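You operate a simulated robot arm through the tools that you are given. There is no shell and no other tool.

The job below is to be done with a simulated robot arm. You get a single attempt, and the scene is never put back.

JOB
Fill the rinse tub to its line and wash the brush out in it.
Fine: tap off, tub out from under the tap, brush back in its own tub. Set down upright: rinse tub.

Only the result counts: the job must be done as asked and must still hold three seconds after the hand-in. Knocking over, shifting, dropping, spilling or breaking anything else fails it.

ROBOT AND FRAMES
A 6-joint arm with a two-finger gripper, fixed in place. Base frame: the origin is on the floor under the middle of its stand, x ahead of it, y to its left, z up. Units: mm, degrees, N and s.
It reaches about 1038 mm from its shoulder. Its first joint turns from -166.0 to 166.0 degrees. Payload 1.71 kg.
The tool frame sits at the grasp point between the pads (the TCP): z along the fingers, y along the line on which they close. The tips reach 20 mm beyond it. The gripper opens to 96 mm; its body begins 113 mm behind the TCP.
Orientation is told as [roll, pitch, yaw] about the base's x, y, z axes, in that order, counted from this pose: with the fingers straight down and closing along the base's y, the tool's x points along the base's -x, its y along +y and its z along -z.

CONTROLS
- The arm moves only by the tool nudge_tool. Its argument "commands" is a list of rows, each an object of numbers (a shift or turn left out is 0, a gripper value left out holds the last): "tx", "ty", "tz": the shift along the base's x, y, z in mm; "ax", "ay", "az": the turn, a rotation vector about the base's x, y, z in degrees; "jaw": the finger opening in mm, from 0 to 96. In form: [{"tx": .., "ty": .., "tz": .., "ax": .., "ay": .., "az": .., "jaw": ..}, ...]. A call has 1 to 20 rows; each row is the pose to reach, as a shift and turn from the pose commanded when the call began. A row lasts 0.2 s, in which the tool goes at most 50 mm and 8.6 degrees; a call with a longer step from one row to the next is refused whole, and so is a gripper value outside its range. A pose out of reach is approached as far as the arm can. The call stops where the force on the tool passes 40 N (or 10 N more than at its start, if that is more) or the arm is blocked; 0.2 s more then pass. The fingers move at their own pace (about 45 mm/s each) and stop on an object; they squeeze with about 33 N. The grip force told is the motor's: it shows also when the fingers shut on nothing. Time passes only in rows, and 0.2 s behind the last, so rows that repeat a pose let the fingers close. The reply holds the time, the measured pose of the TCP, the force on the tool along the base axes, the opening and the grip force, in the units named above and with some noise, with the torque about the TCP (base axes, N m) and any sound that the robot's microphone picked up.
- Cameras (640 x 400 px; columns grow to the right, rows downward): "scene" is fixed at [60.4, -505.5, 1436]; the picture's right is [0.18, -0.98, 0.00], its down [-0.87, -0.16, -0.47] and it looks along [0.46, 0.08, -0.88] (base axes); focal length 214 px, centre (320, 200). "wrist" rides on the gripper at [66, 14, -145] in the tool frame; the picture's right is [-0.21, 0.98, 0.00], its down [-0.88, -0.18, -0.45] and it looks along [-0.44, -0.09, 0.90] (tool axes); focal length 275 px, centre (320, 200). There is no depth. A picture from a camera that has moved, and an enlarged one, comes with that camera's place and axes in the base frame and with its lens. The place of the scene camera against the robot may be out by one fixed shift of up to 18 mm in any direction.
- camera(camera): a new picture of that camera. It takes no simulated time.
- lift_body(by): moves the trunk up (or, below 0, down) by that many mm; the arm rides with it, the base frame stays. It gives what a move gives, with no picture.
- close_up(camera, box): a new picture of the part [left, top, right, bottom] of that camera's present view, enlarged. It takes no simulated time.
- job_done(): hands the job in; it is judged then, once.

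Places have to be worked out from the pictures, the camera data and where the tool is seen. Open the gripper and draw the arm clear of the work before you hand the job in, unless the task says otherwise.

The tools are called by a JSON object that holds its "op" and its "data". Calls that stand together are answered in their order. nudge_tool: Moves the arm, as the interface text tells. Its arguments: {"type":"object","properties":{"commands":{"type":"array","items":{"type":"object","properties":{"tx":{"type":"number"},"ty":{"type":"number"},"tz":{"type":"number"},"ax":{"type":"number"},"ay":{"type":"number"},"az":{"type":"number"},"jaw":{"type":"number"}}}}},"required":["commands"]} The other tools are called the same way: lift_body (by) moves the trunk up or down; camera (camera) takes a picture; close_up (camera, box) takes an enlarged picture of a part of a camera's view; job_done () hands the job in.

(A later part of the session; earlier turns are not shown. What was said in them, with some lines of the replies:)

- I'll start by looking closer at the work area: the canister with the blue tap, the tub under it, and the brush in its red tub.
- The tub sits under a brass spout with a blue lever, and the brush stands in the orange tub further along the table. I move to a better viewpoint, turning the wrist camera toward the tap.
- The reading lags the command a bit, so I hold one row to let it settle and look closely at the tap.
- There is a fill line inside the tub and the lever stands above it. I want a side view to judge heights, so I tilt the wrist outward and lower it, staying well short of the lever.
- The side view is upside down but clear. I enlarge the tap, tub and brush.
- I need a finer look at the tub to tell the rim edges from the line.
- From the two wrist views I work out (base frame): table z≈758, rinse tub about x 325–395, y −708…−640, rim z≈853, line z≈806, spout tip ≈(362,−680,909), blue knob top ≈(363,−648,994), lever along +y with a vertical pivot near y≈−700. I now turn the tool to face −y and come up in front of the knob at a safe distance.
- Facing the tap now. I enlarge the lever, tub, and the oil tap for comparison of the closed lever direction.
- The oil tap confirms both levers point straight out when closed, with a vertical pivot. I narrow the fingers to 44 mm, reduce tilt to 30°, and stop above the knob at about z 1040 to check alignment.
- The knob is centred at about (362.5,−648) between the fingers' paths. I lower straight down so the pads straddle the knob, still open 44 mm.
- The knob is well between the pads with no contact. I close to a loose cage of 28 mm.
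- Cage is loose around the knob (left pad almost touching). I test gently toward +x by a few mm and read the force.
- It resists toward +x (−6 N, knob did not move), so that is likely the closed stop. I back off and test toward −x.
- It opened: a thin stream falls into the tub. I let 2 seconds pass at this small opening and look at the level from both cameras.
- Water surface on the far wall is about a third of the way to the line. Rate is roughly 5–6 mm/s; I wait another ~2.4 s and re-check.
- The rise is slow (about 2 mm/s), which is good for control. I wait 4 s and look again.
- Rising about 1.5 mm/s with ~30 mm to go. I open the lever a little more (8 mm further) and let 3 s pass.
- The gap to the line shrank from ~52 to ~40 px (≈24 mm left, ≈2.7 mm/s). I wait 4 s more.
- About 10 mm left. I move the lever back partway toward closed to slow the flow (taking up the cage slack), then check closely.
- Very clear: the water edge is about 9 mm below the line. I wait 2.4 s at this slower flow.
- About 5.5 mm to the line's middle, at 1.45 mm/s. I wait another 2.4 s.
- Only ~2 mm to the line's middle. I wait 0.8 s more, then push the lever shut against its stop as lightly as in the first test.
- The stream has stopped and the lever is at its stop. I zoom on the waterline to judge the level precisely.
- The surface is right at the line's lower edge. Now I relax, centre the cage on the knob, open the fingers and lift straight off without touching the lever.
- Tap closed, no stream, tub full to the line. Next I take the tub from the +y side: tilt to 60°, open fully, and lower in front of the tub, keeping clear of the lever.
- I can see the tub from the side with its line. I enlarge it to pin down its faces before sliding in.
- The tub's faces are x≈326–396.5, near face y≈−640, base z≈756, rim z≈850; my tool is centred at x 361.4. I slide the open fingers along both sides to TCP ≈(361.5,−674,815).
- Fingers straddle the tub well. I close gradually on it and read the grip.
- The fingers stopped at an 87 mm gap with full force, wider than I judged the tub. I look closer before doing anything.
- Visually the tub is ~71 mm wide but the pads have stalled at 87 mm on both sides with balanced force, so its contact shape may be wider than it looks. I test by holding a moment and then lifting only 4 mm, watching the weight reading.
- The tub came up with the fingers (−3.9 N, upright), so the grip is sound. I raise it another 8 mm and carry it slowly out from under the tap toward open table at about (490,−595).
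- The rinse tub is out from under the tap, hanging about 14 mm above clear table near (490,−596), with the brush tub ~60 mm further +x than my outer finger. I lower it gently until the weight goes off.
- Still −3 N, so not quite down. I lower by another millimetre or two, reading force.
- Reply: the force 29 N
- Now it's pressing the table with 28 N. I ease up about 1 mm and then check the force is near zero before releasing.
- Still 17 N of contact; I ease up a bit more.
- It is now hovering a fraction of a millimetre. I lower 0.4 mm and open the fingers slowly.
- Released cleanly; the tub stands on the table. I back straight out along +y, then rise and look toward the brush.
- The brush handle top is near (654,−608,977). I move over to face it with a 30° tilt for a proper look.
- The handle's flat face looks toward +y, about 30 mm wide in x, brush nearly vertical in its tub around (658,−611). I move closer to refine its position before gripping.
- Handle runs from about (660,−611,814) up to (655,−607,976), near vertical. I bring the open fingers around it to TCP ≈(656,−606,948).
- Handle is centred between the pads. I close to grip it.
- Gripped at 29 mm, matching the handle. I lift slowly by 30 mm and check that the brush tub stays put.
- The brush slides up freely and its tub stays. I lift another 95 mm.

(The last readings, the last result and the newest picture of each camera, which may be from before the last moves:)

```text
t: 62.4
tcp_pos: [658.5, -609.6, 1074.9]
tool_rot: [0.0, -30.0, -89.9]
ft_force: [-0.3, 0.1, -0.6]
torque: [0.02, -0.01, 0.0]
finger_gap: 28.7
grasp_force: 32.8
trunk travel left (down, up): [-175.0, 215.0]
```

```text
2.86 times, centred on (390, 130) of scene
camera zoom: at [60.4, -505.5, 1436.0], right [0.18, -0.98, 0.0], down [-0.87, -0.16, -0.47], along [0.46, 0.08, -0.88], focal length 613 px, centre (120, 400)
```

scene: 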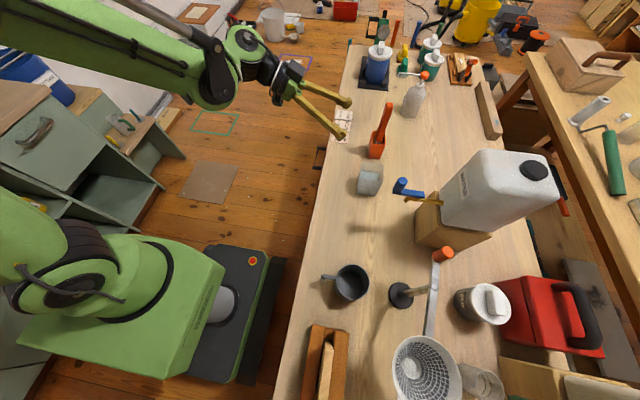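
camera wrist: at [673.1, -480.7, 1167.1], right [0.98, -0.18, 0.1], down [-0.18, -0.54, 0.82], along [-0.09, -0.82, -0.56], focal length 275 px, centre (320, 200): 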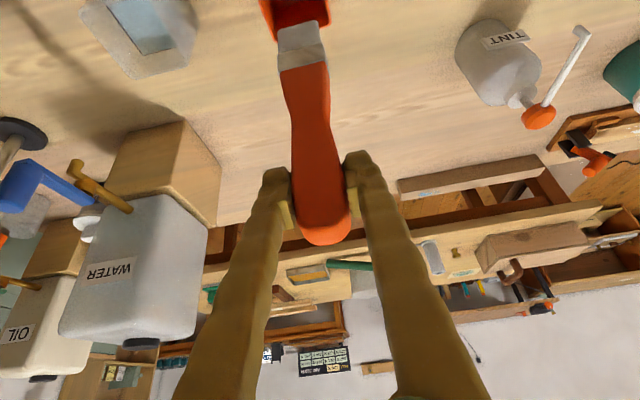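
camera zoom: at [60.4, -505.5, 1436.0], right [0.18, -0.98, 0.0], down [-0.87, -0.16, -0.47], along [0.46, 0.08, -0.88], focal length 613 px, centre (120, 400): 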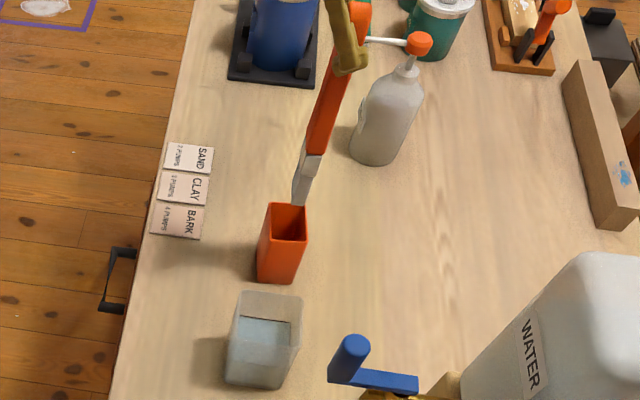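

The brush is nearly out; I zoom to find where its bristle tip is relative to the tub rim.

{"op": "close_up", "data": {"camera": "scene", "box": [420, 100, 470, 170]}}

{"op": "close_up", "data": {"camera": "scene", "box": [415, 110, 465, 165]}}

{"op": "close_up", "data": {"camera": "scene", "box": [420, 95, 480, 165]}}

{"op": "close_up", "data": {"camera": "wrist", "box": [250, 0, 370, 90]}}

{"op": "close_up", "data": {"camera": "scene", "box": [420, 110, 460, 160]}}

{"op": "close_up", "data": {"camera": "scene", "box": [425, 105, 465, 160]}}

{"op": "close_up", "data": {"camera": "scene", "box": [410, 100, 460, 170]}}

{"op": "close_up", "data": {"camera": "scene", "box": [370, 100, 410, 165]}}

```text
5.71 times, centred on (445, 135) of scene
camera zoom: at [60.4, -505.5, 1436.0], right [0.18, -0.98, 0.0], down [-0.87, -0.16, -0.47], along [0.46, 0.08, -0.88], focal length 1226 px, centre (-394, 571)
```

zoom: 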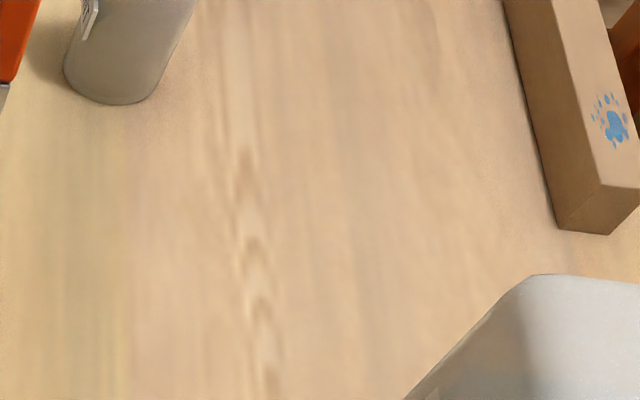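

```text
7.27 times, centred on (440, 138) of scene
camera zoom: at [60.4, -505.5, 1436.0], right [0.18, -0.98, 0.0], down [-0.87, -0.16, -0.47], along [0.46, 0.08, -0.88], focal length 1560 px, centre (-553, 654)
```

zoom: 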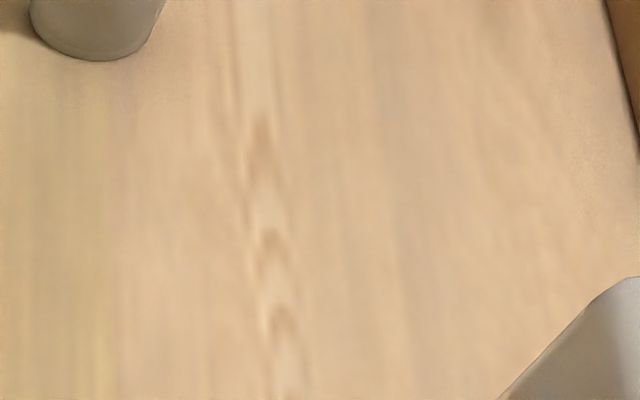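

```text
5.71 times, centred on (450, 130) of scene
camera zoom: at [60.4, -505.5, 1436.0], right [0.18, -0.98, 0.0], down [-0.87, -0.16, -0.47], along [0.46, 0.08, -0.88], focal length 1226 px, centre (-423, 600)
```

zoom: 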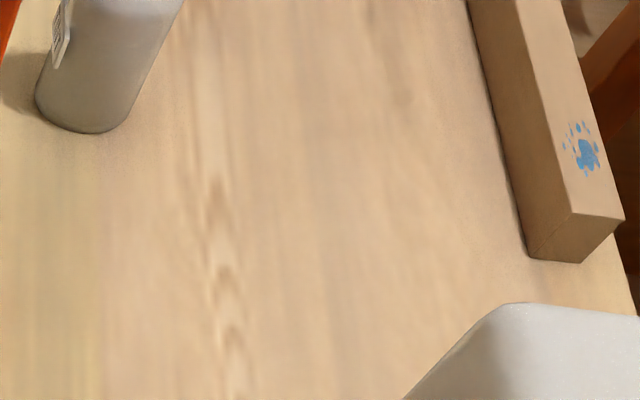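

```text
4.44 times, centred on (310, 45) of wrist
camera zoom: at [673.1, -480.7, 1167.1], right [0.98, -0.18, 0.1], down [-0.18, -0.54, 0.82], along [-0.09, -0.82, -0.56], focal length 1224 px, centre (364, 889)
```

zoom: 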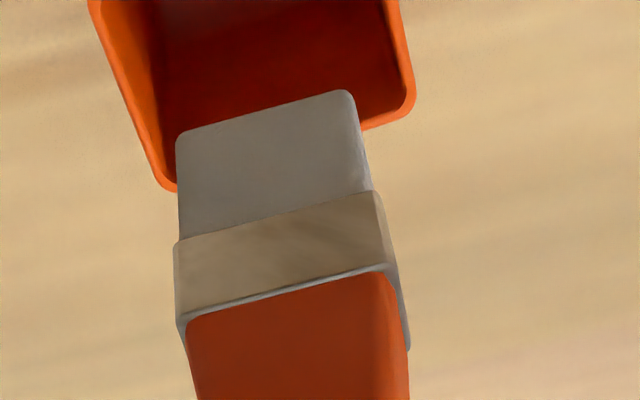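

```text
8.00 times, centred on (440, 135) of scene
camera zoom: at [60.4, -505.5, 1436.0], right [0.18, -0.98, 0.0], down [-0.87, -0.16, -0.47], along [0.46, 0.08, -0.88], focal length 1716 px, centre (-640, 720)
```

zoom: 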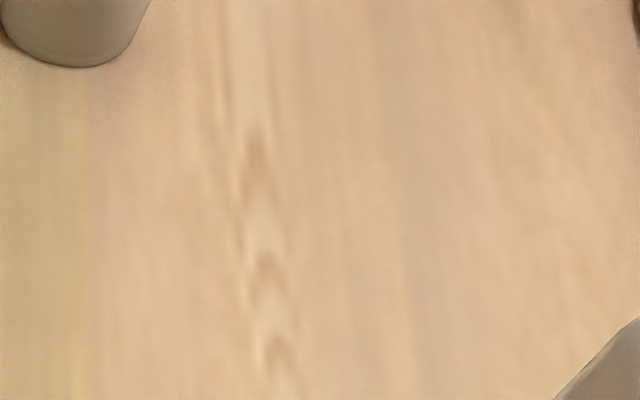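

```text
7.27 times, centred on (445, 132) of scene
camera zoom: at [60.4, -505.5, 1436.0], right [0.18, -0.98, 0.0], down [-0.87, -0.16, -0.47], along [0.46, 0.08, -0.88], focal length 1560 px, centre (-589, 691)
```

zoom: 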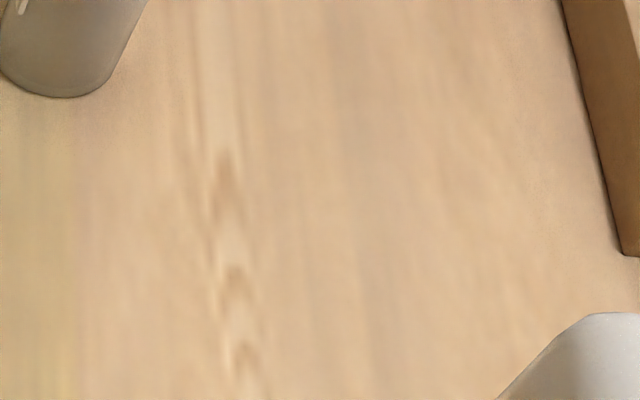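

```text
5.71 times, centred on (435, 135) of scene
camera zoom: at [60.4, -505.5, 1436.0], right [0.18, -0.98, 0.0], down [-0.87, -0.16, -0.47], along [0.46, 0.08, -0.88], focal length 1226 px, centre (-337, 571)
```

zoom: 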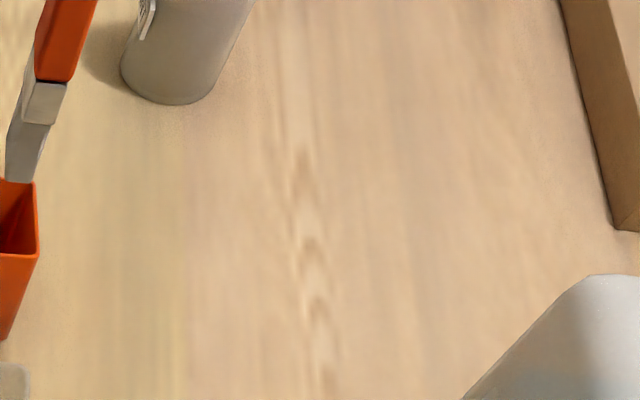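

```text
6.15 times, centred on (390, 132) of scene
camera zoom: at [60.4, -505.5, 1436.0], right [0.18, -0.98, 0.0], down [-0.87, -0.16, -0.47], along [0.46, 0.08, -0.88], focal length 1320 px, centre (-111, 615)
```

zoom: 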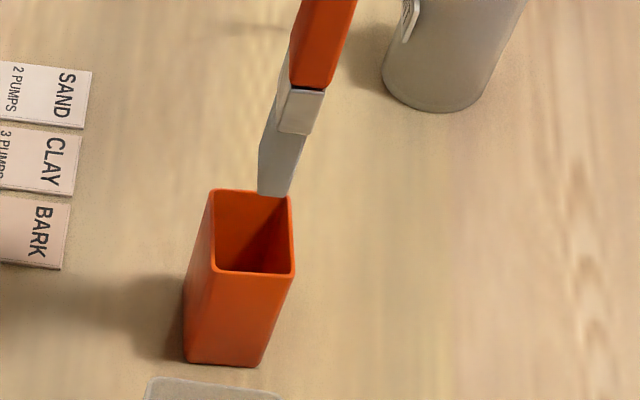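

The bristle tip hangs ~195 mm below the TCP, so it is at z≈880, above both rims (≈838 and 850). I carry the brush over toward the rinse tub centre (490,−594), staying high.

{"op": "nudge_tool", "data": {"commands": [{"tx": -6, "tz": 5, "jaw": 10}, {"tx": -18, "tz": 10, "ty": 2, "jaw": 10}, {"tx": -36, "tz": 15, "ty": 4, "jaw": 10}, {"tx": -56, "tz": 15, "ty": 6, "jaw": 10}, {"tx": -76, "tz": 15, "ty": 8, "jaw": 10}, {"tx": -96, "tz": 15, "ty": 10, "jaw": 10}, {"tx": -116, "tz": 15, "ty": 12, "jaw": 10}, {"tx": -136, "tz": 15, "ty": 14, "jaw": 10}, {"tx": -153, "tz": 15, "ty": 16, "jaw": 10}, {"tx": -165, "tz": 15, "ty": 17, "jaw": 10}, {"tx": -170, "tz": 15, "ty": 18, "jaw": 10}, {"tx": -170, "tz": 15, "ty": 18, "jaw": 10}]}}

{"op": "camera", "data": {"camera": "wrist"}}

{"op": "close_up", "data": {"camera": "scene", "box": [340, 100, 420, 210]}}

```text
t: 65.0
tcp_pos: [486.7, -591.0, 1091.1]
tool_rot: [0.0, -30.0, -90.0]
ft_force: [0.2, 0.3, -0.8]
torque: [0.04, 0.0, 0.01]
finger_gap: 28.4
grasp_force: 33.3
trunk travel left (down, up): [-175.0, 215.0]
```

```text
taken
camera wrist: at [502.2, -463.2, 1183.5], right [0.98, -0.18, 0.1], down [-0.18, -0.54, 0.82], along [-0.09, -0.82, -0.56], focal length 275 px, centre (320, 200)
```

wrist: 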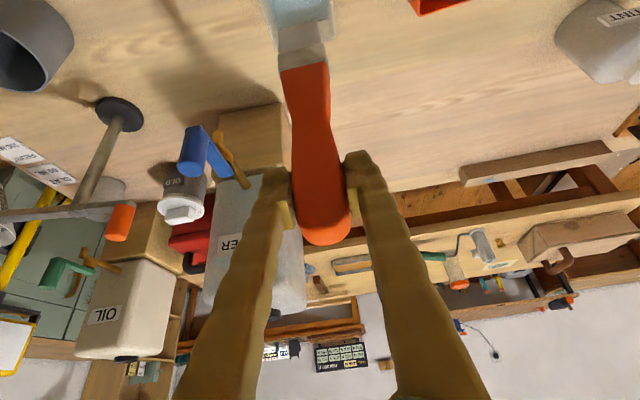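

```text
3.64 times, centred on (380, 155) of scene
camera zoom: at [60.4, -505.5, 1436.0], right [0.18, -0.98, 0.0], down [-0.87, -0.16, -0.47], along [0.46, 0.08, -0.88], focal length 780 px, centre (102, 364)
```

zoom: 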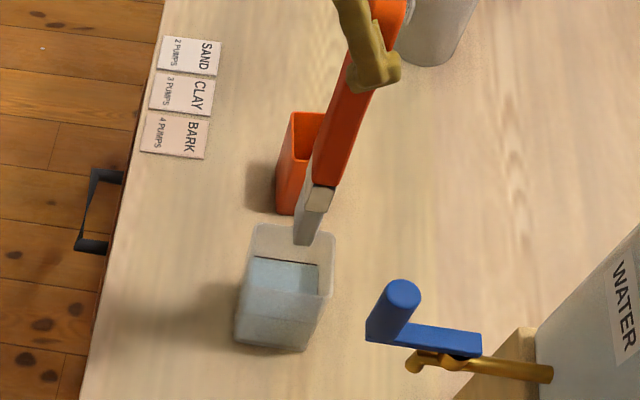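

I zoom in on the tub and bristles from both cameras to align them.

{"op": "close_up", "data": {"camera": "wrist", "box": [240, 0, 360, 75]}}

{"op": "close_up", "data": {"camera": "scene", "box": [355, 140, 415, 205]}}

```text
5.33 times, centred on (300, 38) of wrist
camera zoom: at [502.2, -463.2, 1183.5], right [0.98, -0.18, 0.1], down [-0.18, -0.54, 0.82], along [-0.09, -0.82, -0.56], focal length 1468 px, centre (427, 1067)
```

zoom: 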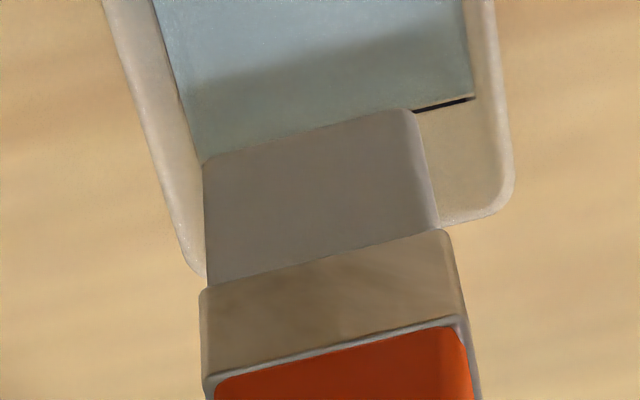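

```text
6.15 times, centred on (385, 172) of scene
camera zoom: at [60.4, -505.5, 1436.0], right [0.18, -0.98, 0.0], down [-0.87, -0.16, -0.47], along [0.46, 0.08, -0.88], focal length 1320 px, centre (-80, 369)
```

zoom: 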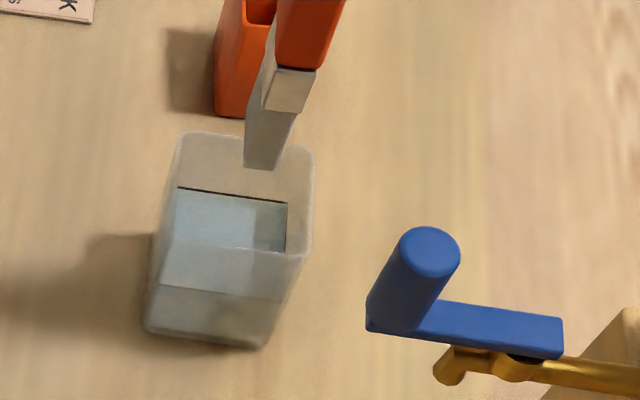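

Bristles (x 469–507, y≈−595) are centred over the tub (x 454–525, centre y≈−593.5). I lower slowly until the tip is about 12 mm above the tub floor (TCP z≈963).

{"op": "nudge_tool", "data": {"commands": [{"tx": 1, "ty": 1, "tz": -6, "jaw": 10}, {"tx": 1, "ty": 1, "tz": -16, "jaw": 10}, {"tx": 1, "ty": 1, "tz": -28, "jaw": 10}, {"tx": 1, "ty": 1, "tz": -40, "jaw": 10}, {"tx": 1, "ty": 1, "tz": -52, "jaw": 10}, {"tx": 1, "ty": 1, "tz": -62, "jaw": 10}, {"tx": 1, "ty": 1, "tz": -70, "jaw": 10}, {"tx": 1, "ty": 1, "tz": -70, "jaw": 10}]}}

{"op": "camera", "data": {"camera": "wrist"}}

{"op": "close_up", "data": {"camera": "scene", "box": [345, 130, 415, 205]}}

```text
t: 66.8
tcp_pos: [486.2, -590.5, 1020.3]
tool_rot: [-0.1, -30.0, -89.9]
ft_force: [-0.6, -0.1, -1.2]
torque: [-0.01, 0.01, 0.01]
finger_gap: 28.6
grasp_force: 33.1
trunk travel left (down, up): [-175.0, 215.0]
```

```text
taken
camera wrist: at [502.6, -461.6, 1112.9], right [0.98, -0.18, 0.1], down [-0.18, -0.54, 0.82], along [-0.09, -0.82, -0.56], focal length 275 px, centre (320, 200)
```

wrist: 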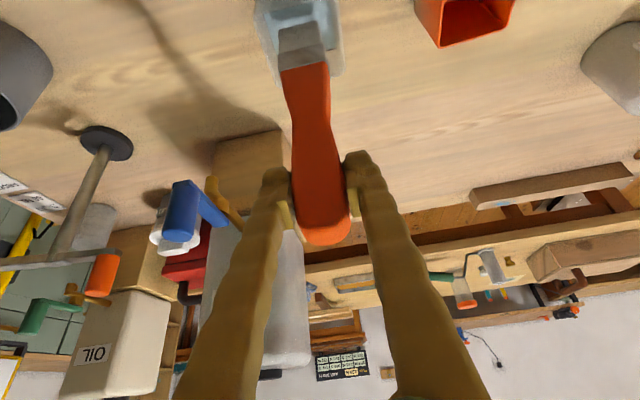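

```text
5.33 times, centred on (380, 168) of scene
camera zoom: at [60.4, -505.5, 1436.0], right [0.18, -0.98, 0.0], down [-0.87, -0.16, -0.47], along [0.46, 0.08, -0.88], focal length 1144 px, centre (0, 373)
```

zoom: 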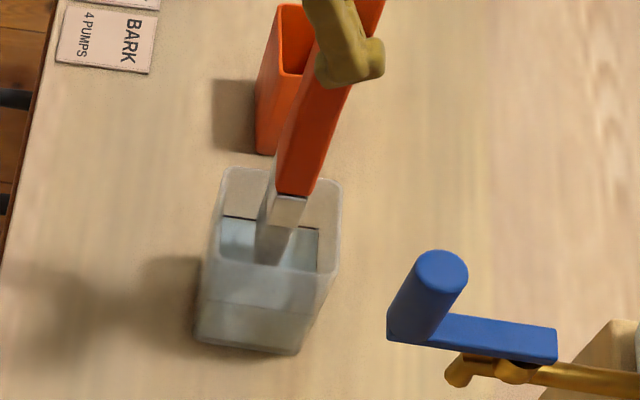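

The bristles are inside the tub and clear of its walls. I continue down to TCP z≈963.

{"op": "nudge_tool", "data": {"commands": [{"tz": -8, "jaw": 10}, {"tz": -17, "jaw": 10}, {"tz": -26, "jaw": 10}, {"tz": -35, "jaw": 10}, {"tz": -43, "jaw": 10}, {"tz": -50, "jaw": 10}, {"tz": -55, "jaw": 10}, {"tz": -57, "jaw": 10}, {"tz": -57, "jaw": 10}]}}

{"op": "close_up", "data": {"camera": "wrist", "box": [230, 0, 370, 120]}}

{"op": "close_up", "data": {"camera": "scene", "box": [345, 130, 415, 205]}}

```text
t: 68.8
tcp_pos: [487.7, -589.2, 963.9]
tool_rot: [-0.1, -30.0, -90.0]
ft_force: [0.2, -0.6, -0.4]
torque: [-0.01, -0.02, -0.01]
finger_gap: 28.8
grasp_force: 33.2
trunk travel left (down, up): [-175.0, 215.0]
```

```text
3.33 times, centred on (300, 60) of wrist
camera zoom: at [503.4, -461.3, 1055.3], right [0.98, -0.18, 0.1], down [-0.18, -0.54, 0.82], along [-0.09, -0.82, -0.56], focal length 918 px, centre (387, 667)
```

zoom: 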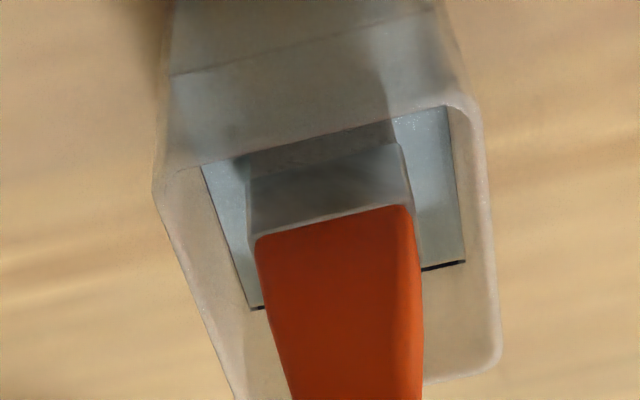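

```text
5.33 times, centred on (380, 168) of scene
camera zoom: at [60.4, -505.5, 1436.0], right [0.18, -0.98, 0.0], down [-0.87, -0.16, -0.47], along [0.46, 0.08, -0.88], focal length 1144 px, centre (0, 373)
```

zoom: 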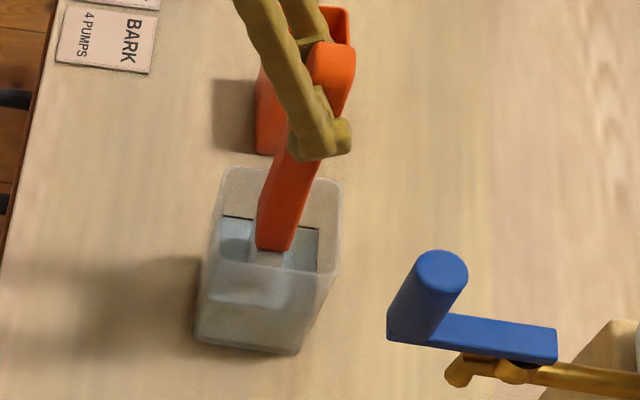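

Bristles are submerged and centred with margin all round. I swish in y by ±12 mm with a few strokes, watching the force.

{"op": "nudge_tool", "data": {"commands": [{"ty": 6, "jaw": 10}, {"ty": 12, "jaw": 10}, {"ty": 6, "jaw": 10}, {"ty": -2, "jaw": 10}, {"ty": -8, "jaw": 10}, {"ty": -12, "jaw": 10}, {"ty": -6, "jaw": 10}, {"ty": 2, "jaw": 10}, {"ty": 8, "jaw": 10}, {"ty": 12, "jaw": 10}, {"ty": 6, "jaw": 10}, {"ty": -2, "jaw": 10}, {"ty": -8, "jaw": 10}, {"ty": -12, "jaw": 10}, {"ty": -6, "jaw": 10}, {"ty": 2, "jaw": 10}, {"ty": 8, "jaw": 10}, {"ty": 12, "jaw": 10}, {"ty": 6, "jaw": 10}, {"ty": 0, "jaw": 10}]}}

{"op": "close_up", "data": {"camera": "wrist", "box": [230, 0, 370, 120]}}

{"op": "close_up", "data": {"camera": "scene", "box": [345, 130, 415, 205]}}

```text
t: 73.0
tcp_pos: [488.3, -590.4, 964.5]
tool_rot: [0.0, -30.0, -90.0]
ft_force: [-0.5, 0.7, -0.2]
torque: [-0.01, 0.0, 0.0]
finger_gap: 28.4
grasp_force: 33.2
trunk travel left (down, up): [-175.0, 215.0]
```

```text
3.33 times, centred on (300, 60) of wrist
camera zoom: at [503.4, -461.6, 1056.0], right [0.98, -0.18, 0.1], down [-0.18, -0.54, 0.82], along [-0.09, -0.82, -0.56], focal length 918 px, centre (387, 667)
```

zoom: 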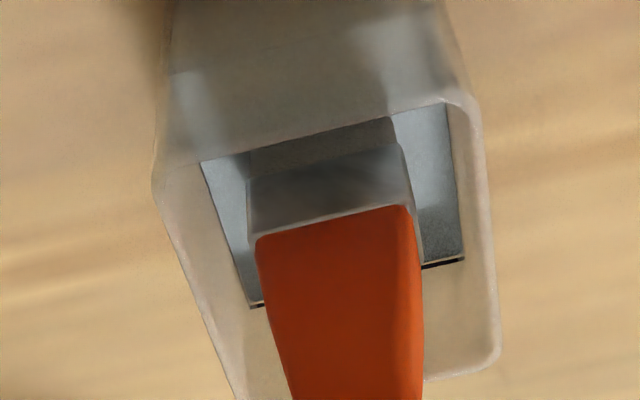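

```text
5.33 times, centred on (380, 168) of scene
camera zoom: at [60.4, -505.5, 1436.0], right [0.18, -0.98, 0.0], down [-0.87, -0.16, -0.47], along [0.46, 0.08, -0.88], focal length 1144 px, centre (0, 373)
```

zoom: 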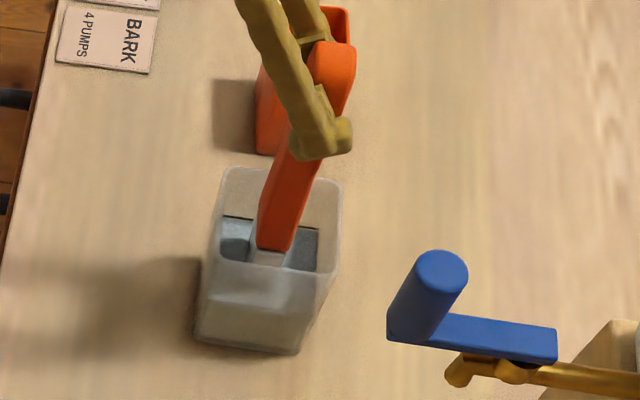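

The water is turning greyish, so paint is washing out. I continue swishing with y strokes, small x strokes and slight bobbing.

{"op": "nudge_tool", "data": {"commands": [{"ty": 8, "jaw": 10}, {"ty": 14, "jaw": 10}, {"ty": 4, "jaw": 10}, {"ty": -6, "jaw": 10}, {"ty": -13, "jaw": 10}, {"ty": -4, "jaw": 10}, {"ty": 6, "jaw": 10}, {"ty": 14, "jaw": 10}, {"ty": 4, "jaw": 10}, {"ty": -6, "jaw": 10}, {"ty": -13, "jaw": 10}, {"ty": -4, "jaw": 10}, {"ty": 0, "tx": 4, "jaw": 10}, {"ty": 0, "tx": 7, "jaw": 10}, {"ty": 0, "tx": 0, "jaw": 10}, {"ty": 0, "tx": -6, "jaw": 10}, {"ty": 0, "tx": 0, "jaw": 10}, {"ty": 0, "tx": 7, "jaw": 10}, {"ty": 0, "tx": 0, "jaw": 10}, {"ty": 0, "tx": 0, "jaw": 10}]}}

{"op": "nudge_tool", "data": {"commands": [{"ty": 8, "jaw": 10}, {"ty": 14, "jaw": 10}, {"ty": 4, "jaw": 10}, {"ty": -6, "jaw": 10}, {"ty": -13, "jaw": 10}, {"ty": -4, "jaw": 10}, {"ty": 6, "jaw": 10}, {"ty": 14, "jaw": 10}, {"ty": 4, "jaw": 10}, {"ty": -6, "jaw": 10}, {"ty": -13, "jaw": 10}, {"ty": -4, "jaw": 10}, {"ty": 6, "jaw": 10}, {"ty": 14, "jaw": 10}, {"ty": 4, "jaw": 10}, {"ty": -6, "jaw": 10}, {"ty": -13, "jaw": 10}, {"ty": -4, "jaw": 10}, {"ty": 0, "jaw": 10}, {"ty": 0, "jaw": 10}]}}

{"op": "close_up", "data": {"camera": "wrist", "box": [230, 0, 370, 120]}}

{"op": "close_up", "data": {"camera": "scene", "box": [345, 130, 415, 205]}}

```text
t: 77.2
tcp_pos: [487.6, -592.1, 964.7]
tool_rot: [0.0, -30.0, -90.0]
ft_force: [-0.5, -0.3, -0.5]
torque: [0.01, -0.02, 0.03]
finger_gap: 28.6
grasp_force: 32.7
trunk travel left (down, up): [-175.0, 215.0]
```

```text
t: 81.4
tcp_pos: [486.7, -589.1, 962.9]
tool_rot: [-0.1, -30.0, -90.0]
ft_force: [-0.4, 0.6, -0.5]
torque: [0.0, -0.02, -0.04]
finger_gap: 28.5
grasp_force: 33.1
trunk travel left (down, up): [-175.0, 215.0]
```

```text
3.33 times, centred on (300, 60) of wrist
camera zoom: at [502.0, -460.3, 1055.0], right [0.98, -0.18, 0.1], down [-0.18, -0.54, 0.82], along [-0.09, -0.82, -0.56], focal length 918 px, centre (387, 667)
```

zoom: 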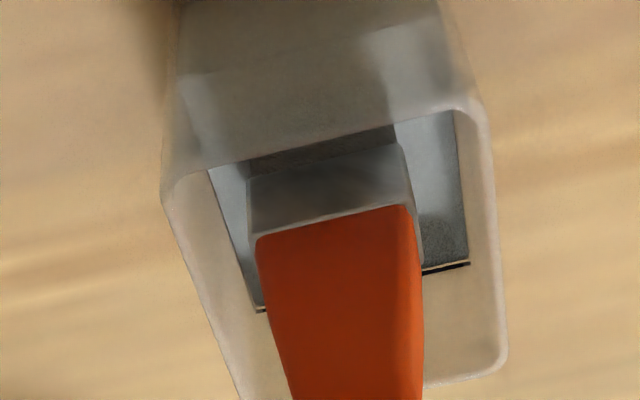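

```text
5.33 times, centred on (380, 168) of scene
camera zoom: at [60.4, -505.5, 1436.0], right [0.18, -0.98, 0.0], down [-0.87, -0.16, -0.47], along [0.46, 0.08, -0.88], focal length 1144 px, centre (0, 373)
```

zoom: 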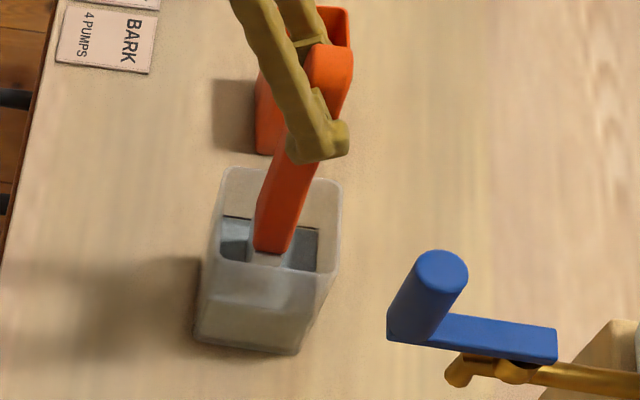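

Water is now clearly grey. One more round of swishing with a bit of up-down motion, then I lift the brush to inspect the bristles above the tub.

{"op": "nudge_tool", "data": {"commands": [{"ty": 8, "tz": 4, "jaw": 10}, {"ty": 14, "tz": 8, "jaw": 10}, {"ty": 4, "tz": 4, "jaw": 10}, {"ty": -6, "tz": 0, "jaw": 10}, {"ty": -13, "tz": -3, "jaw": 10}, {"ty": -4, "tz": 0, "jaw": 10}, {"ty": 6, "tz": 4, "jaw": 10}, {"ty": 14, "tz": 8, "jaw": 10}, {"ty": 4, "tz": 4, "jaw": 10}, {"ty": -6, "tz": 0, "jaw": 10}, {"ty": -13, "tz": -3, "jaw": 10}, {"ty": -4, "tz": 0, "jaw": 10}, {"ty": 6, "tz": 4, "jaw": 10}, {"ty": 14, "tz": 8, "jaw": 10}, {"ty": 4, "tz": 4, "jaw": 10}, {"ty": -6, "tz": 0, "jaw": 10}, {"ty": -13, "tz": -3, "jaw": 10}, {"ty": -4, "tz": 0, "jaw": 10}, {"ty": 0, "tz": 0, "jaw": 10}, {"ty": 0, "tz": 0, "jaw": 10}]}}

{"op": "nudge_tool", "data": {"commands": [{"tz": 5, "jaw": 10}, {"tz": 13, "jaw": 10}, {"tz": 23, "jaw": 10}, {"tz": 33, "jaw": 10}, {"tz": 43, "jaw": 10}, {"tz": 54, "jaw": 10}, {"tz": 66, "jaw": 10}, {"tz": 78, "jaw": 10}, {"tz": 90, "jaw": 10}, {"tz": 102, "jaw": 10}, {"tz": 114, "jaw": 10}, {"tz": 124, "jaw": 10}, {"tz": 128, "jaw": 10}, {"tz": 128, "jaw": 10}, {"tz": 128, "jaw": 10}, {"tz": 128, "jaw": 10}]}}

{"op": "close_up", "data": {"camera": "wrist", "box": [240, 0, 360, 75]}}

{"op": "close_up", "data": {"camera": "scene", "box": [345, 130, 415, 205]}}

```text
t: 85.6
tcp_pos: [486.8, -589.5, 962.4]
tool_rot: [-0.2, -30.0, -90.0]
ft_force: [-0.2, 0.7, -0.8]
torque: [-0.02, 0.03, 0.0]
finger_gap: 28.7
grasp_force: 33.0
trunk travel left (down, up): [-175.0, 215.0]
```

```text
t: 89.0
tcp_pos: [487.6, -590.0, 1089.9]
tool_rot: [-0.1, -30.0, -90.0]
ft_force: [0.3, 0.0, -0.8]
torque: [0.01, 0.0, 0.0]
finger_gap: 28.9
grasp_force: 32.8
trunk travel left (down, up): [-175.0, 215.0]
```

```text
5.33 times, centred on (300, 38) of wrist
camera zoom: at [502.7, -461.1, 1183.2], right [0.98, -0.18, 0.1], down [-0.18, -0.54, 0.82], along [-0.09, -0.82, -0.56], focal length 1468 px, centre (427, 1067)
```

zoom: 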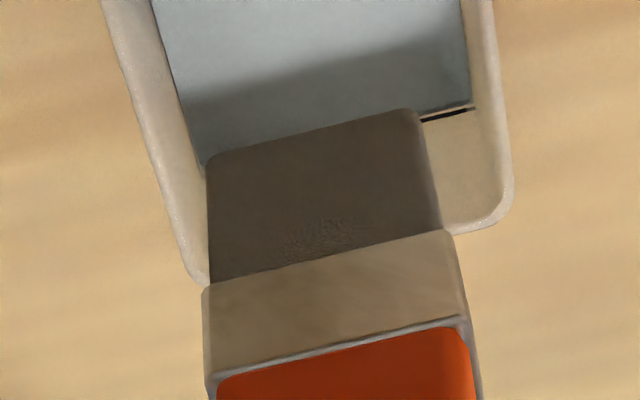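

```text
5.33 times, centred on (380, 168) of scene
camera zoom: at [60.4, -505.5, 1436.0], right [0.18, -0.98, 0.0], down [-0.87, -0.16, -0.47], along [0.46, 0.08, -0.88], focal length 1144 px, centre (0, 373)
```

zoom: 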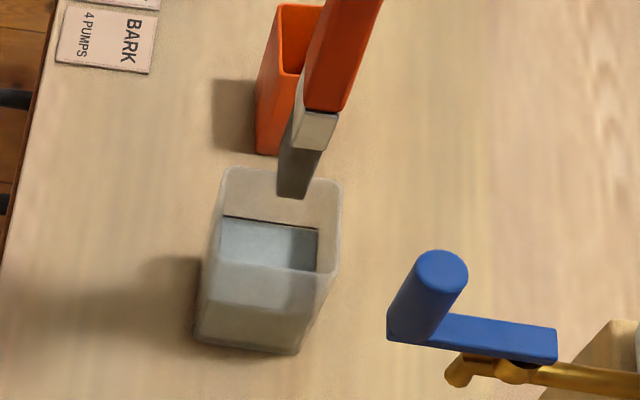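

The bristles went from pale paint-grey to dark natural brown. To be sure nothing more comes out, I do one more dip with swishing and compare the colour afterwards.

{"op": "nudge_tool", "data": {"commands": [{"tz": -6, "jaw": 10}, {"tz": -16, "jaw": 10}, {"tz": -28, "jaw": 10}, {"tz": -40, "jaw": 10}, {"tz": -52, "jaw": 10}, {"tz": -63, "jaw": 10}, {"tz": -73, "jaw": 10}, {"tz": -83, "jaw": 10}, {"tz": -93, "jaw": 10}, {"tz": -103, "jaw": 10}, {"tz": -113, "jaw": 10}, {"tz": -121, "jaw": 10}, {"tz": -127, "jaw": 10}, {"tz": -129, "jaw": 10}, {"tz": -129, "jaw": 10}]}}

{"op": "nudge_tool", "data": {"commands": [{"ty": 8, "jaw": 10}, {"ty": 14, "jaw": 10}, {"ty": 4, "jaw": 10}, {"ty": -6, "jaw": 10}, {"ty": -13, "jaw": 10}, {"ty": -4, "jaw": 10}, {"ty": 6, "jaw": 10}, {"ty": 14, "jaw": 10}, {"ty": 4, "jaw": 10}, {"ty": -6, "jaw": 10}, {"ty": -13, "jaw": 10}, {"ty": -4, "jaw": 10}, {"ty": 6, "jaw": 10}, {"ty": 14, "jaw": 10}, {"ty": 4, "jaw": 10}, {"ty": -6, "jaw": 10}, {"ty": -13, "jaw": 10}, {"ty": -4, "jaw": 10}, {"ty": 0, "jaw": 10}, {"ty": 0, "jaw": 10}]}}

{"op": "nudge_tool", "data": {"commands": [{"tz": 5, "jaw": 10}, {"tz": 13, "jaw": 10}, {"tz": 23, "jaw": 10}, {"tz": 33, "jaw": 10}, {"tz": 43, "jaw": 10}, {"tz": 54, "jaw": 10}, {"tz": 66, "jaw": 10}, {"tz": 78, "jaw": 10}, {"tz": 90, "jaw": 10}, {"tz": 102, "jaw": 10}, {"tz": 114, "jaw": 10}, {"tz": 124, "jaw": 10}, {"tz": 129, "jaw": 10}, {"tz": 129, "jaw": 10}, {"tz": 129, "jaw": 10}, {"tz": 129, "jaw": 10}, {"tz": 129, "jaw": 10}]}}

{"op": "close_up", "data": {"camera": "wrist", "box": [240, 0, 360, 75]}}

{"op": "close_up", "data": {"camera": "scene", "box": [345, 130, 415, 205]}}

```text
t: 92.2
tcp_pos: [487.4, -590.1, 962.1]
tool_rot: [-0.1, -29.9, -90.0]
ft_force: [0.4, 0.3, -1.1]
torque: [0.0, 0.02, 0.0]
finger_gap: 28.6
grasp_force: 32.9
trunk travel left (down, up): [-175.0, 215.0]
```

```text
t: 96.4
tcp_pos: [488.8, -591.7, 962.4]
tool_rot: [-0.1, -30.1, -90.0]
ft_force: [0.4, 0.7, -0.5]
torque: [-0.03, 0.0, -0.03]
finger_gap: 28.8
grasp_force: 32.7
trunk travel left (down, up): [-175.0, 215.0]
```

```text
t: 100.0
tcp_pos: [488.5, -591.1, 1090.8]
tool_rot: [-0.1, -30.0, -90.0]
ft_force: [0.1, -0.8, -0.5]
torque: [0.01, 0.0, 0.0]
finger_gap: 28.8
grasp_force: 33.2
trunk travel left (down, up): [-175.0, 215.0]
```

```text
5.33 times, centred on (300, 38) of wrist
camera zoom: at [503.7, -462.2, 1183.5], right [0.98, -0.18, 0.1], down [-0.18, -0.54, 0.82], along [-0.09, -0.82, -0.56], focal length 1468 px, centre (427, 1067)
```

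zoom: 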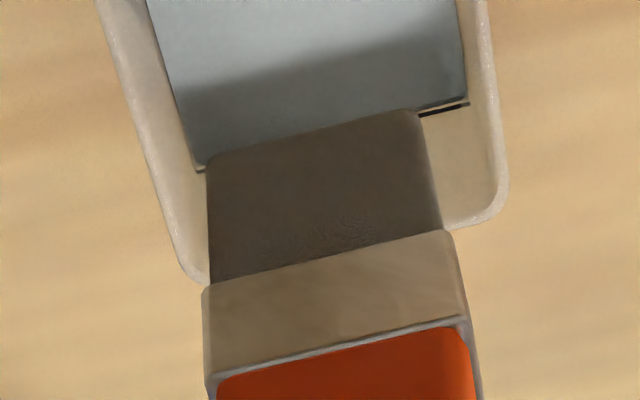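

```text
5.33 times, centred on (380, 168) of scene
camera zoom: at [60.4, -505.5, 1436.0], right [0.18, -0.98, 0.0], down [-0.87, -0.16, -0.47], along [0.46, 0.08, -0.88], focal length 1144 px, centre (0, 373)
```

zoom: 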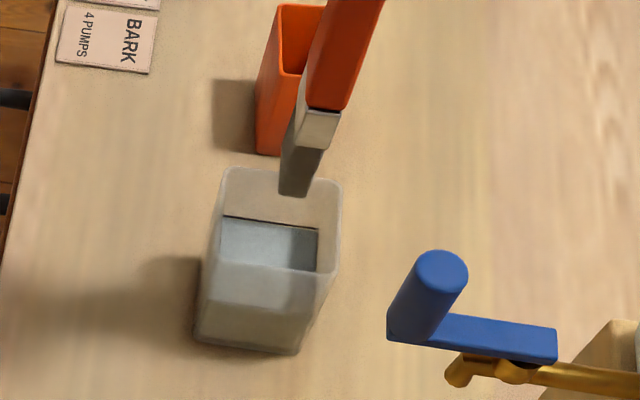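

Colour unchanged after the extra dip, so the brush is clean, and the level still sits at the line. I carry the brush back above its own tub by reversing the shift (+169, −19).

{"op": "nudge_tool", "data": {"commands": [{"tx": 5, "ty": -1, "jaw": 10}, {"tx": 16, "ty": -2, "jaw": 10}, {"tx": 34, "ty": -4, "jaw": 10}, {"tx": 54, "ty": -6, "jaw": 10}, {"tx": 74, "ty": -8, "jaw": 10}, {"tx": 94, "ty": -10, "jaw": 10}, {"tx": 114, "ty": -13, "jaw": 10}, {"tx": 134, "ty": -15, "jaw": 10}, {"tx": 152, "ty": -17, "jaw": 10}, {"tx": 164, "ty": -18, "jaw": 10}, {"tx": 169, "ty": -19, "jaw": 10}, {"tx": 169, "ty": -19, "tz": -8, "jaw": 10}, {"tx": 169, "ty": -19, "tz": -16, "jaw": 10}, {"tx": 169, "ty": -19, "tz": -16, "jaw": 10}]}}

{"op": "close_up", "data": {"camera": "wrist", "box": [250, 0, 370, 90]}}

{"op": "close_up", "data": {"camera": "scene", "box": [350, 90, 420, 165]}}

```text
t: 103.0
tcp_pos: [656.5, -608.6, 1076.5]
tool_rot: [-0.1, -30.0, -90.0]
ft_force: [0.4, 0.1, -0.6]
torque: [0.01, 0.0, -0.02]
finger_gap: 28.4
grasp_force: 32.9
trunk travel left (down, up): [-175.0, 215.0]
```

```text
4.44 times, centred on (310, 45) of wrist
camera zoom: at [672.3, -479.4, 1168.4], right [0.98, -0.18, 0.1], down [-0.18, -0.54, 0.82], along [-0.09, -0.82, -0.56], focal length 1224 px, centre (364, 889)
```

zoom: 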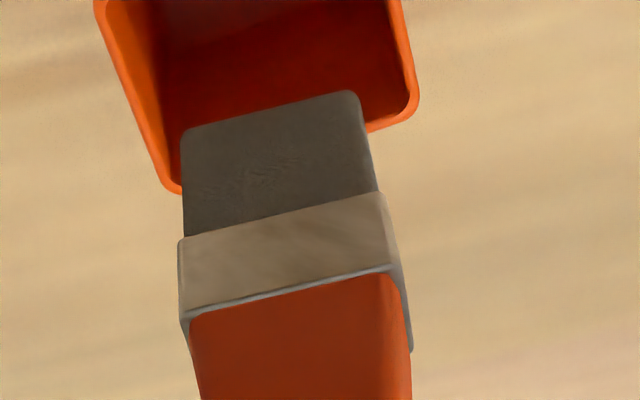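

```text
5.33 times, centred on (385, 128) of scene
camera zoom: at [60.4, -505.5, 1436.0], right [0.18, -0.98, 0.0], down [-0.87, -0.16, -0.47], along [0.46, 0.08, -0.88], focal length 1144 px, centre (-27, 587)
```

zoom: 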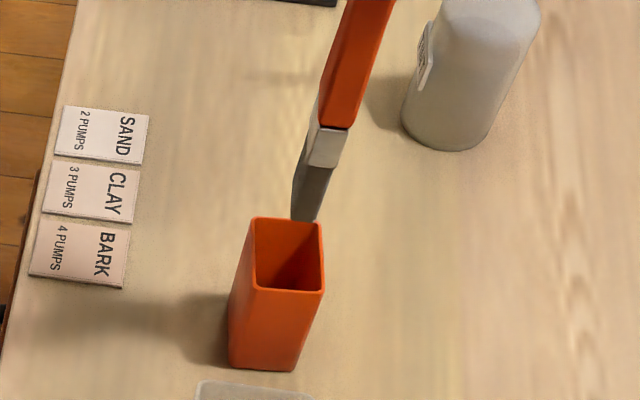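

Alignment over its tub matches the moment of extraction. I lower the brush slowly, first 65 mm, checking for contact.

{"op": "nudge_tool", "data": {"commands": [{"tz": -5, "jaw": 10}, {"tz": -13, "jaw": 10}, {"tz": -22, "jaw": 10}, {"tz": -31, "jaw": 10}, {"tz": -40, "jaw": 10}, {"tz": -49, "jaw": 10}, {"tz": -58, "jaw": 10}, {"tz": -65, "jaw": 10}, {"tz": -65, "jaw": 10}]}}

{"op": "camera", "data": {"camera": "wrist"}}

{"op": "close_up", "data": {"camera": "scene", "box": [350, 90, 420, 165]}}

```text
t: 105.0
tcp_pos: [655.8, -608.0, 1009.3]
tool_rot: [-0.2, -30.0, -90.1]
ft_force: [-0.8, -0.7, -0.5]
torque: [0.0, 0.01, 0.0]
finger_gap: 28.6
grasp_force: 33.5
trunk travel left (down, up): [-175.0, 215.0]
```

```text
taken
camera wrist: at [671.0, -479.8, 1101.9], right [0.98, -0.18, 0.1], down [-0.18, -0.54, 0.82], along [-0.09, -0.82, -0.56], focal length 275 px, centre (320, 200)
```

wrist: 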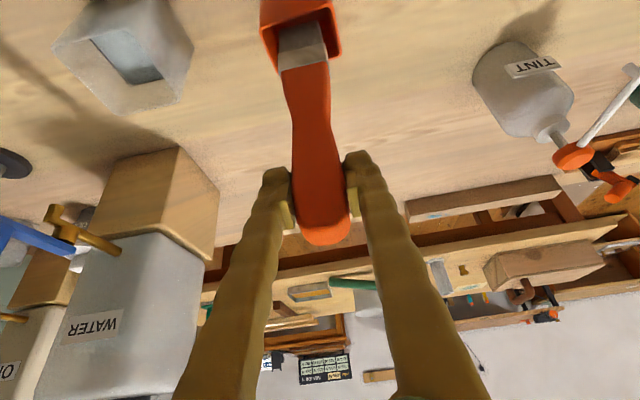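

```text
5.33 times, centred on (385, 128) of scene
camera zoom: at [60.4, -505.5, 1436.0], right [0.18, -0.98, 0.0], down [-0.87, -0.16, -0.47], along [0.46, 0.08, -0.88], focal length 1144 px, centre (-27, 587)
```

zoom: 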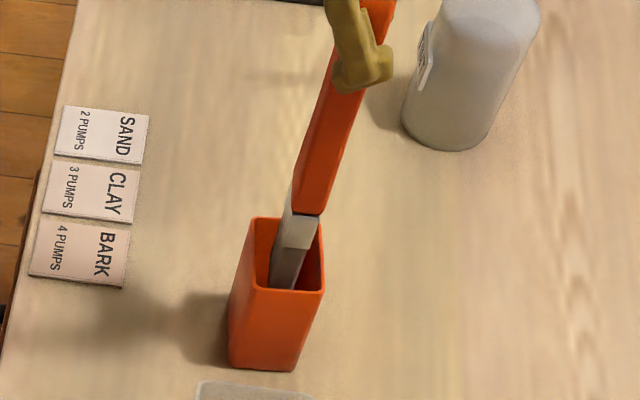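

The bristles are inside the orange tub with no contact force. I lower another 58 mm, ending just above where it rested.

{"op": "nudge_tool", "data": {"commands": [{"tz": -8, "jaw": 10}, {"tz": -17, "jaw": 10}, {"tz": -26, "jaw": 10}, {"tz": -35, "jaw": 10}, {"tz": -43, "jaw": 10}, {"tz": -50, "jaw": 10}, {"tz": -55, "jaw": 10}, {"tz": -58, "jaw": 10}, {"tz": -58, "jaw": 10}]}}

{"op": "camera", "data": {"camera": "wrist"}}

{"op": "close_up", "data": {"camera": "scene", "box": [350, 90, 420, 165]}}

```text
t: 107.0
tcp_pos: [657.8, -610.8, 952.2]
tool_rot: [-0.1, -30.1, -90.1]
ft_force: [0.2, 0.7, -1.0]
torque: [0.01, 0.0, 0.02]
finger_gap: 28.5
grasp_force: 32.9
trunk travel left (down, up): [-175.0, 215.0]
```

```text
taken
camera wrist: at [673.6, -480.7, 1044.5], right [0.98, -0.18, 0.1], down [-0.18, -0.54, 0.82], along [-0.09, -0.82, -0.56], focal length 275 px, centre (320, 200)
```

wrist: 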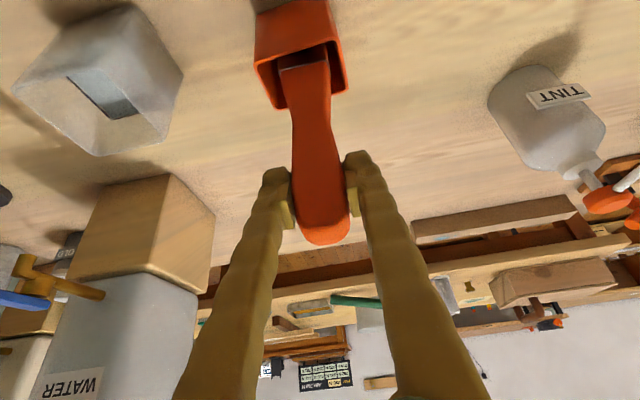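

```text
5.33 times, centred on (385, 128) of scene
camera zoom: at [60.4, -505.5, 1436.0], right [0.18, -0.98, 0.0], down [-0.87, -0.16, -0.47], along [0.46, 0.08, -0.88], focal length 1144 px, centre (-27, 587)
```

zoom: 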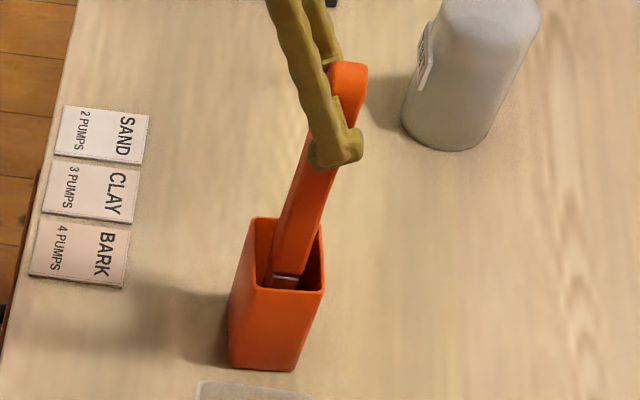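

About 1.4 mm above its resting height. I ease down another millimetre and read the force.

{"op": "nudge_tool", "data": {"commands": [{"tx": -1, "ty": 1, "tz": -0.6, "jaw": 10}, {"tx": -1, "ty": 1, "tz": -1.2, "jaw": 10}, {"tx": -1, "ty": 1, "tz": -1.2, "jaw": 10}]}}

```text
t: 107.8
tcp_pos: [657.4, -607.6, 950.9]
tool_rot: [-0.1, -30.0, -90.0]
ft_force: [0.0, 0.9, 1.1]
torque: [0.01, 0.01, -0.05]
finger_gap: 28.4
grasp_force: 33.0
trunk travel left (down, up): [-175.0, 215.0]
```

Light contact (+1 N): it rests on its tub floor. I open the fingers gradually.

{"op": "nudge_tool", "data": {"commands": [{"jaw": 26}, {"jaw": 30}, {"jaw": 34}, {"jaw": 42}, {"jaw": 52}, {"jaw": 60}, {"jaw": 60}]}}

{"op": "camera", "data": {"camera": "wrist"}}

{"op": "close_up", "data": {"camera": "scene", "box": [340, 80, 430, 200]}}

```text
t: 109.4
tcp_pos: [656.9, -606.8, 950.7]
tool_rot: [-0.2, -30.0, -90.0]
ft_force: [-0.9, -0.2, 0.3]
torque: [0.0, 0.01, -0.01]
finger_gap: 60.1
grasp_force: 0.1
trunk travel left (down, up): [-175.0, 215.0]
```

```text
taken
camera wrist: at [672.2, -478.8, 1043.0], right [0.98, -0.18, 0.1], down [-0.18, -0.54, 0.82], along [-0.09, -0.82, -0.56], focal length 275 px, centre (320, 200)
```

wrist: 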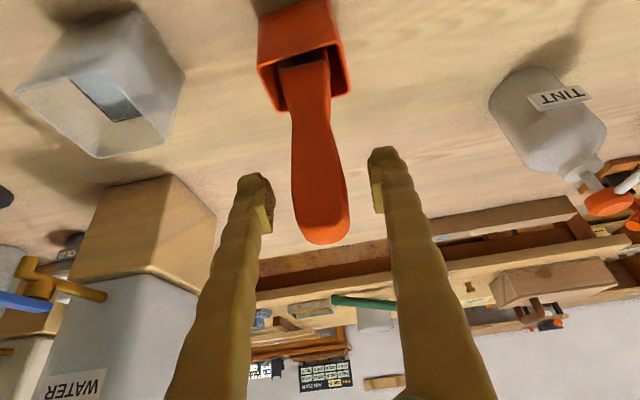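

```text
3.33 times, centred on (385, 140) of scene
camera zoom: at [60.4, -505.5, 1436.0], right [0.18, -0.98, 0.0], down [-0.87, -0.16, -0.47], along [0.46, 0.08, -0.88], focal length 715 px, centre (103, 400)
```

zoom: 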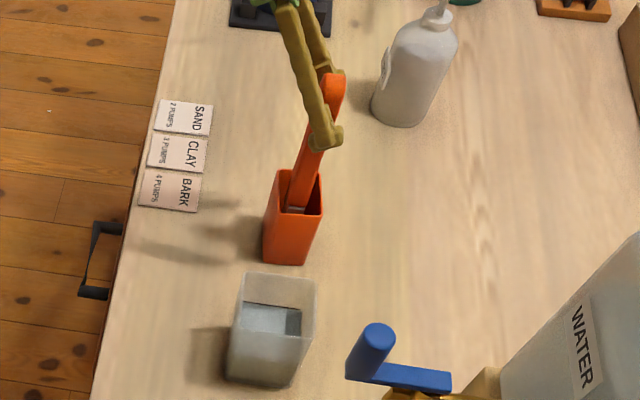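

The brush stands back in its own tub as before. I withdraw along the approach path (up and toward +y), well clear.

{"op": "nudge_tool", "data": {"commands": [{"ty": 8, "tz": 10, "jaw": 64}, {"ty": 22, "tz": 28, "jaw": 70}, {"ty": 40, "tz": 48, "jaw": 80}, {"ty": 60, "tz": 72, "jaw": 90}, {"ty": 85, "tz": 100, "jaw": 90}, {"ty": 115, "tz": 130, "jaw": 90}, {"ty": 145, "tz": 155, "jaw": 90}, {"ty": 175, "tz": 175, "jaw": 90}, {"ty": 205, "tz": 190, "jaw": 90}, {"ty": 230, "tz": 200, "jaw": 90}, {"ty": 230, "tz": 200, "jaw": 90}]}}

{"op": "camera", "data": {"camera": "scene"}}

{"op": "camera", "data": {"camera": "wrist"}}

{"op": "close_up", "data": {"camera": "scene", "box": [340, 80, 460, 240]}}

{"op": "close_up", "data": {"camera": "scene", "box": [350, 155, 400, 205]}}

{"op": "close_up", "data": {"camera": "scene", "box": [360, 150, 460, 240]}}

```text
t: 111.8
tcp_pos: [655.5, -377.7, 1150.8]
tool_rot: [0.1, -30.0, -90.1]
ft_force: [0.1, -0.4, 0.3]
torque: [-0.02, 0.02, 0.01]
finger_gap: 90.3
grasp_force: 0.1
trunk travel left (down, up): [-175.0, 215.0]
```

```text
taken
```

scene: 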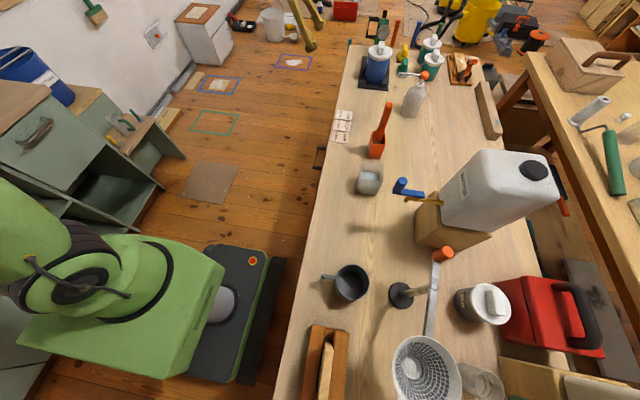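

```text
taken
camera wrist: at [671.0, -248.2, 1242.6], right [0.98, -0.18, 0.1], down [-0.18, -0.54, 0.82], along [-0.09, -0.82, -0.56], focal length 275 px, centre (320, 200)
```

wrist: 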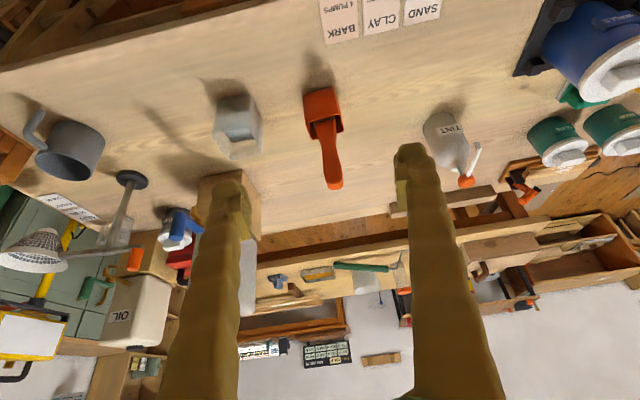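

```text
2.50 times, centred on (400, 160) of scene
camera zoom: at [60.4, -505.5, 1436.0], right [0.18, -0.98, 0.0], down [-0.87, -0.16, -0.47], along [0.46, 0.08, -0.88], focal length 536 px, centre (120, 300)
```

zoom: 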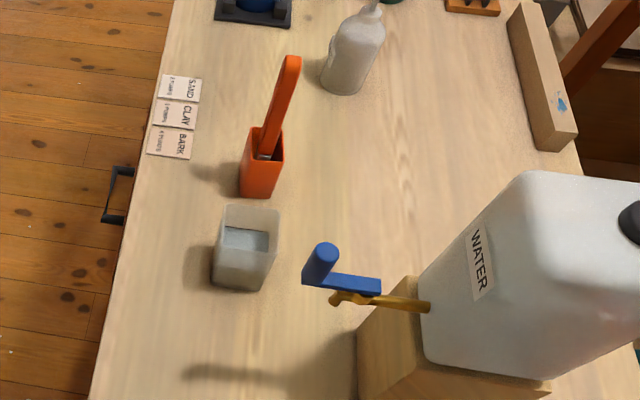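

```text
8.00 times, centred on (375, 180) of scene
camera zoom: at [60.4, -505.5, 1436.0], right [0.18, -0.98, 0.0], down [-0.87, -0.16, -0.47], along [0.46, 0.08, -0.88], focal length 1716 px, centre (-120, 360)
```

zoom: 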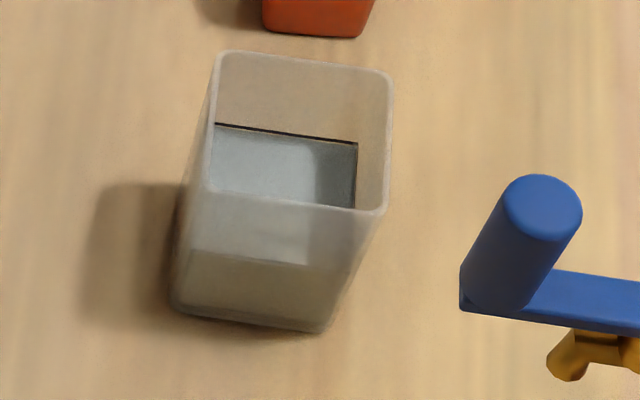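

```text
4.44 times, centred on (410, 195) of scene
camera zoom: at [60.4, -505.5, 1436.0], right [0.18, -0.98, 0.0], down [-0.87, -0.16, -0.47], along [0.46, 0.08, -0.88], focal length 953 px, centre (-80, 222)
```

zoom: 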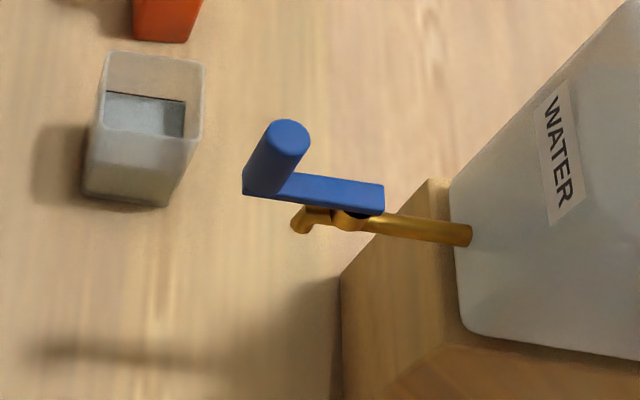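

Everything checks out: tap closed with no drip, rinse tub upright and away from the tap with water at its line, brush standing in its own unmoved tub, gripper open and clear. I hand the job in.

{"op": "job_done", "data": {}}

```text
The job is handed in.
```

I filled the rinse tub to its line, washed the brush in it and handed the job in. I don't have the judging result.

- **Fill:** the water stood at the lower edge of the line, about 1 mm below its middle, when I closed the tap. It looked the same at the end.
- **Tap:** the lever is back at its closed stop and no water is running.
- **Rinse tub:** it stands upright on open table, well out from under the tap.
- **Brush:** I swished it through several rounds. The bristles went from pale paint-grey to dark brown, and a second dip did not change them further. It is back standing in its own orange tub, which has not moved.
- **Arm:** the gripper is open and clear of the table.

While setting the rinse tub down I briefly pressed it onto the table with about 28 N. I eased off before letting go, and saw no spill.
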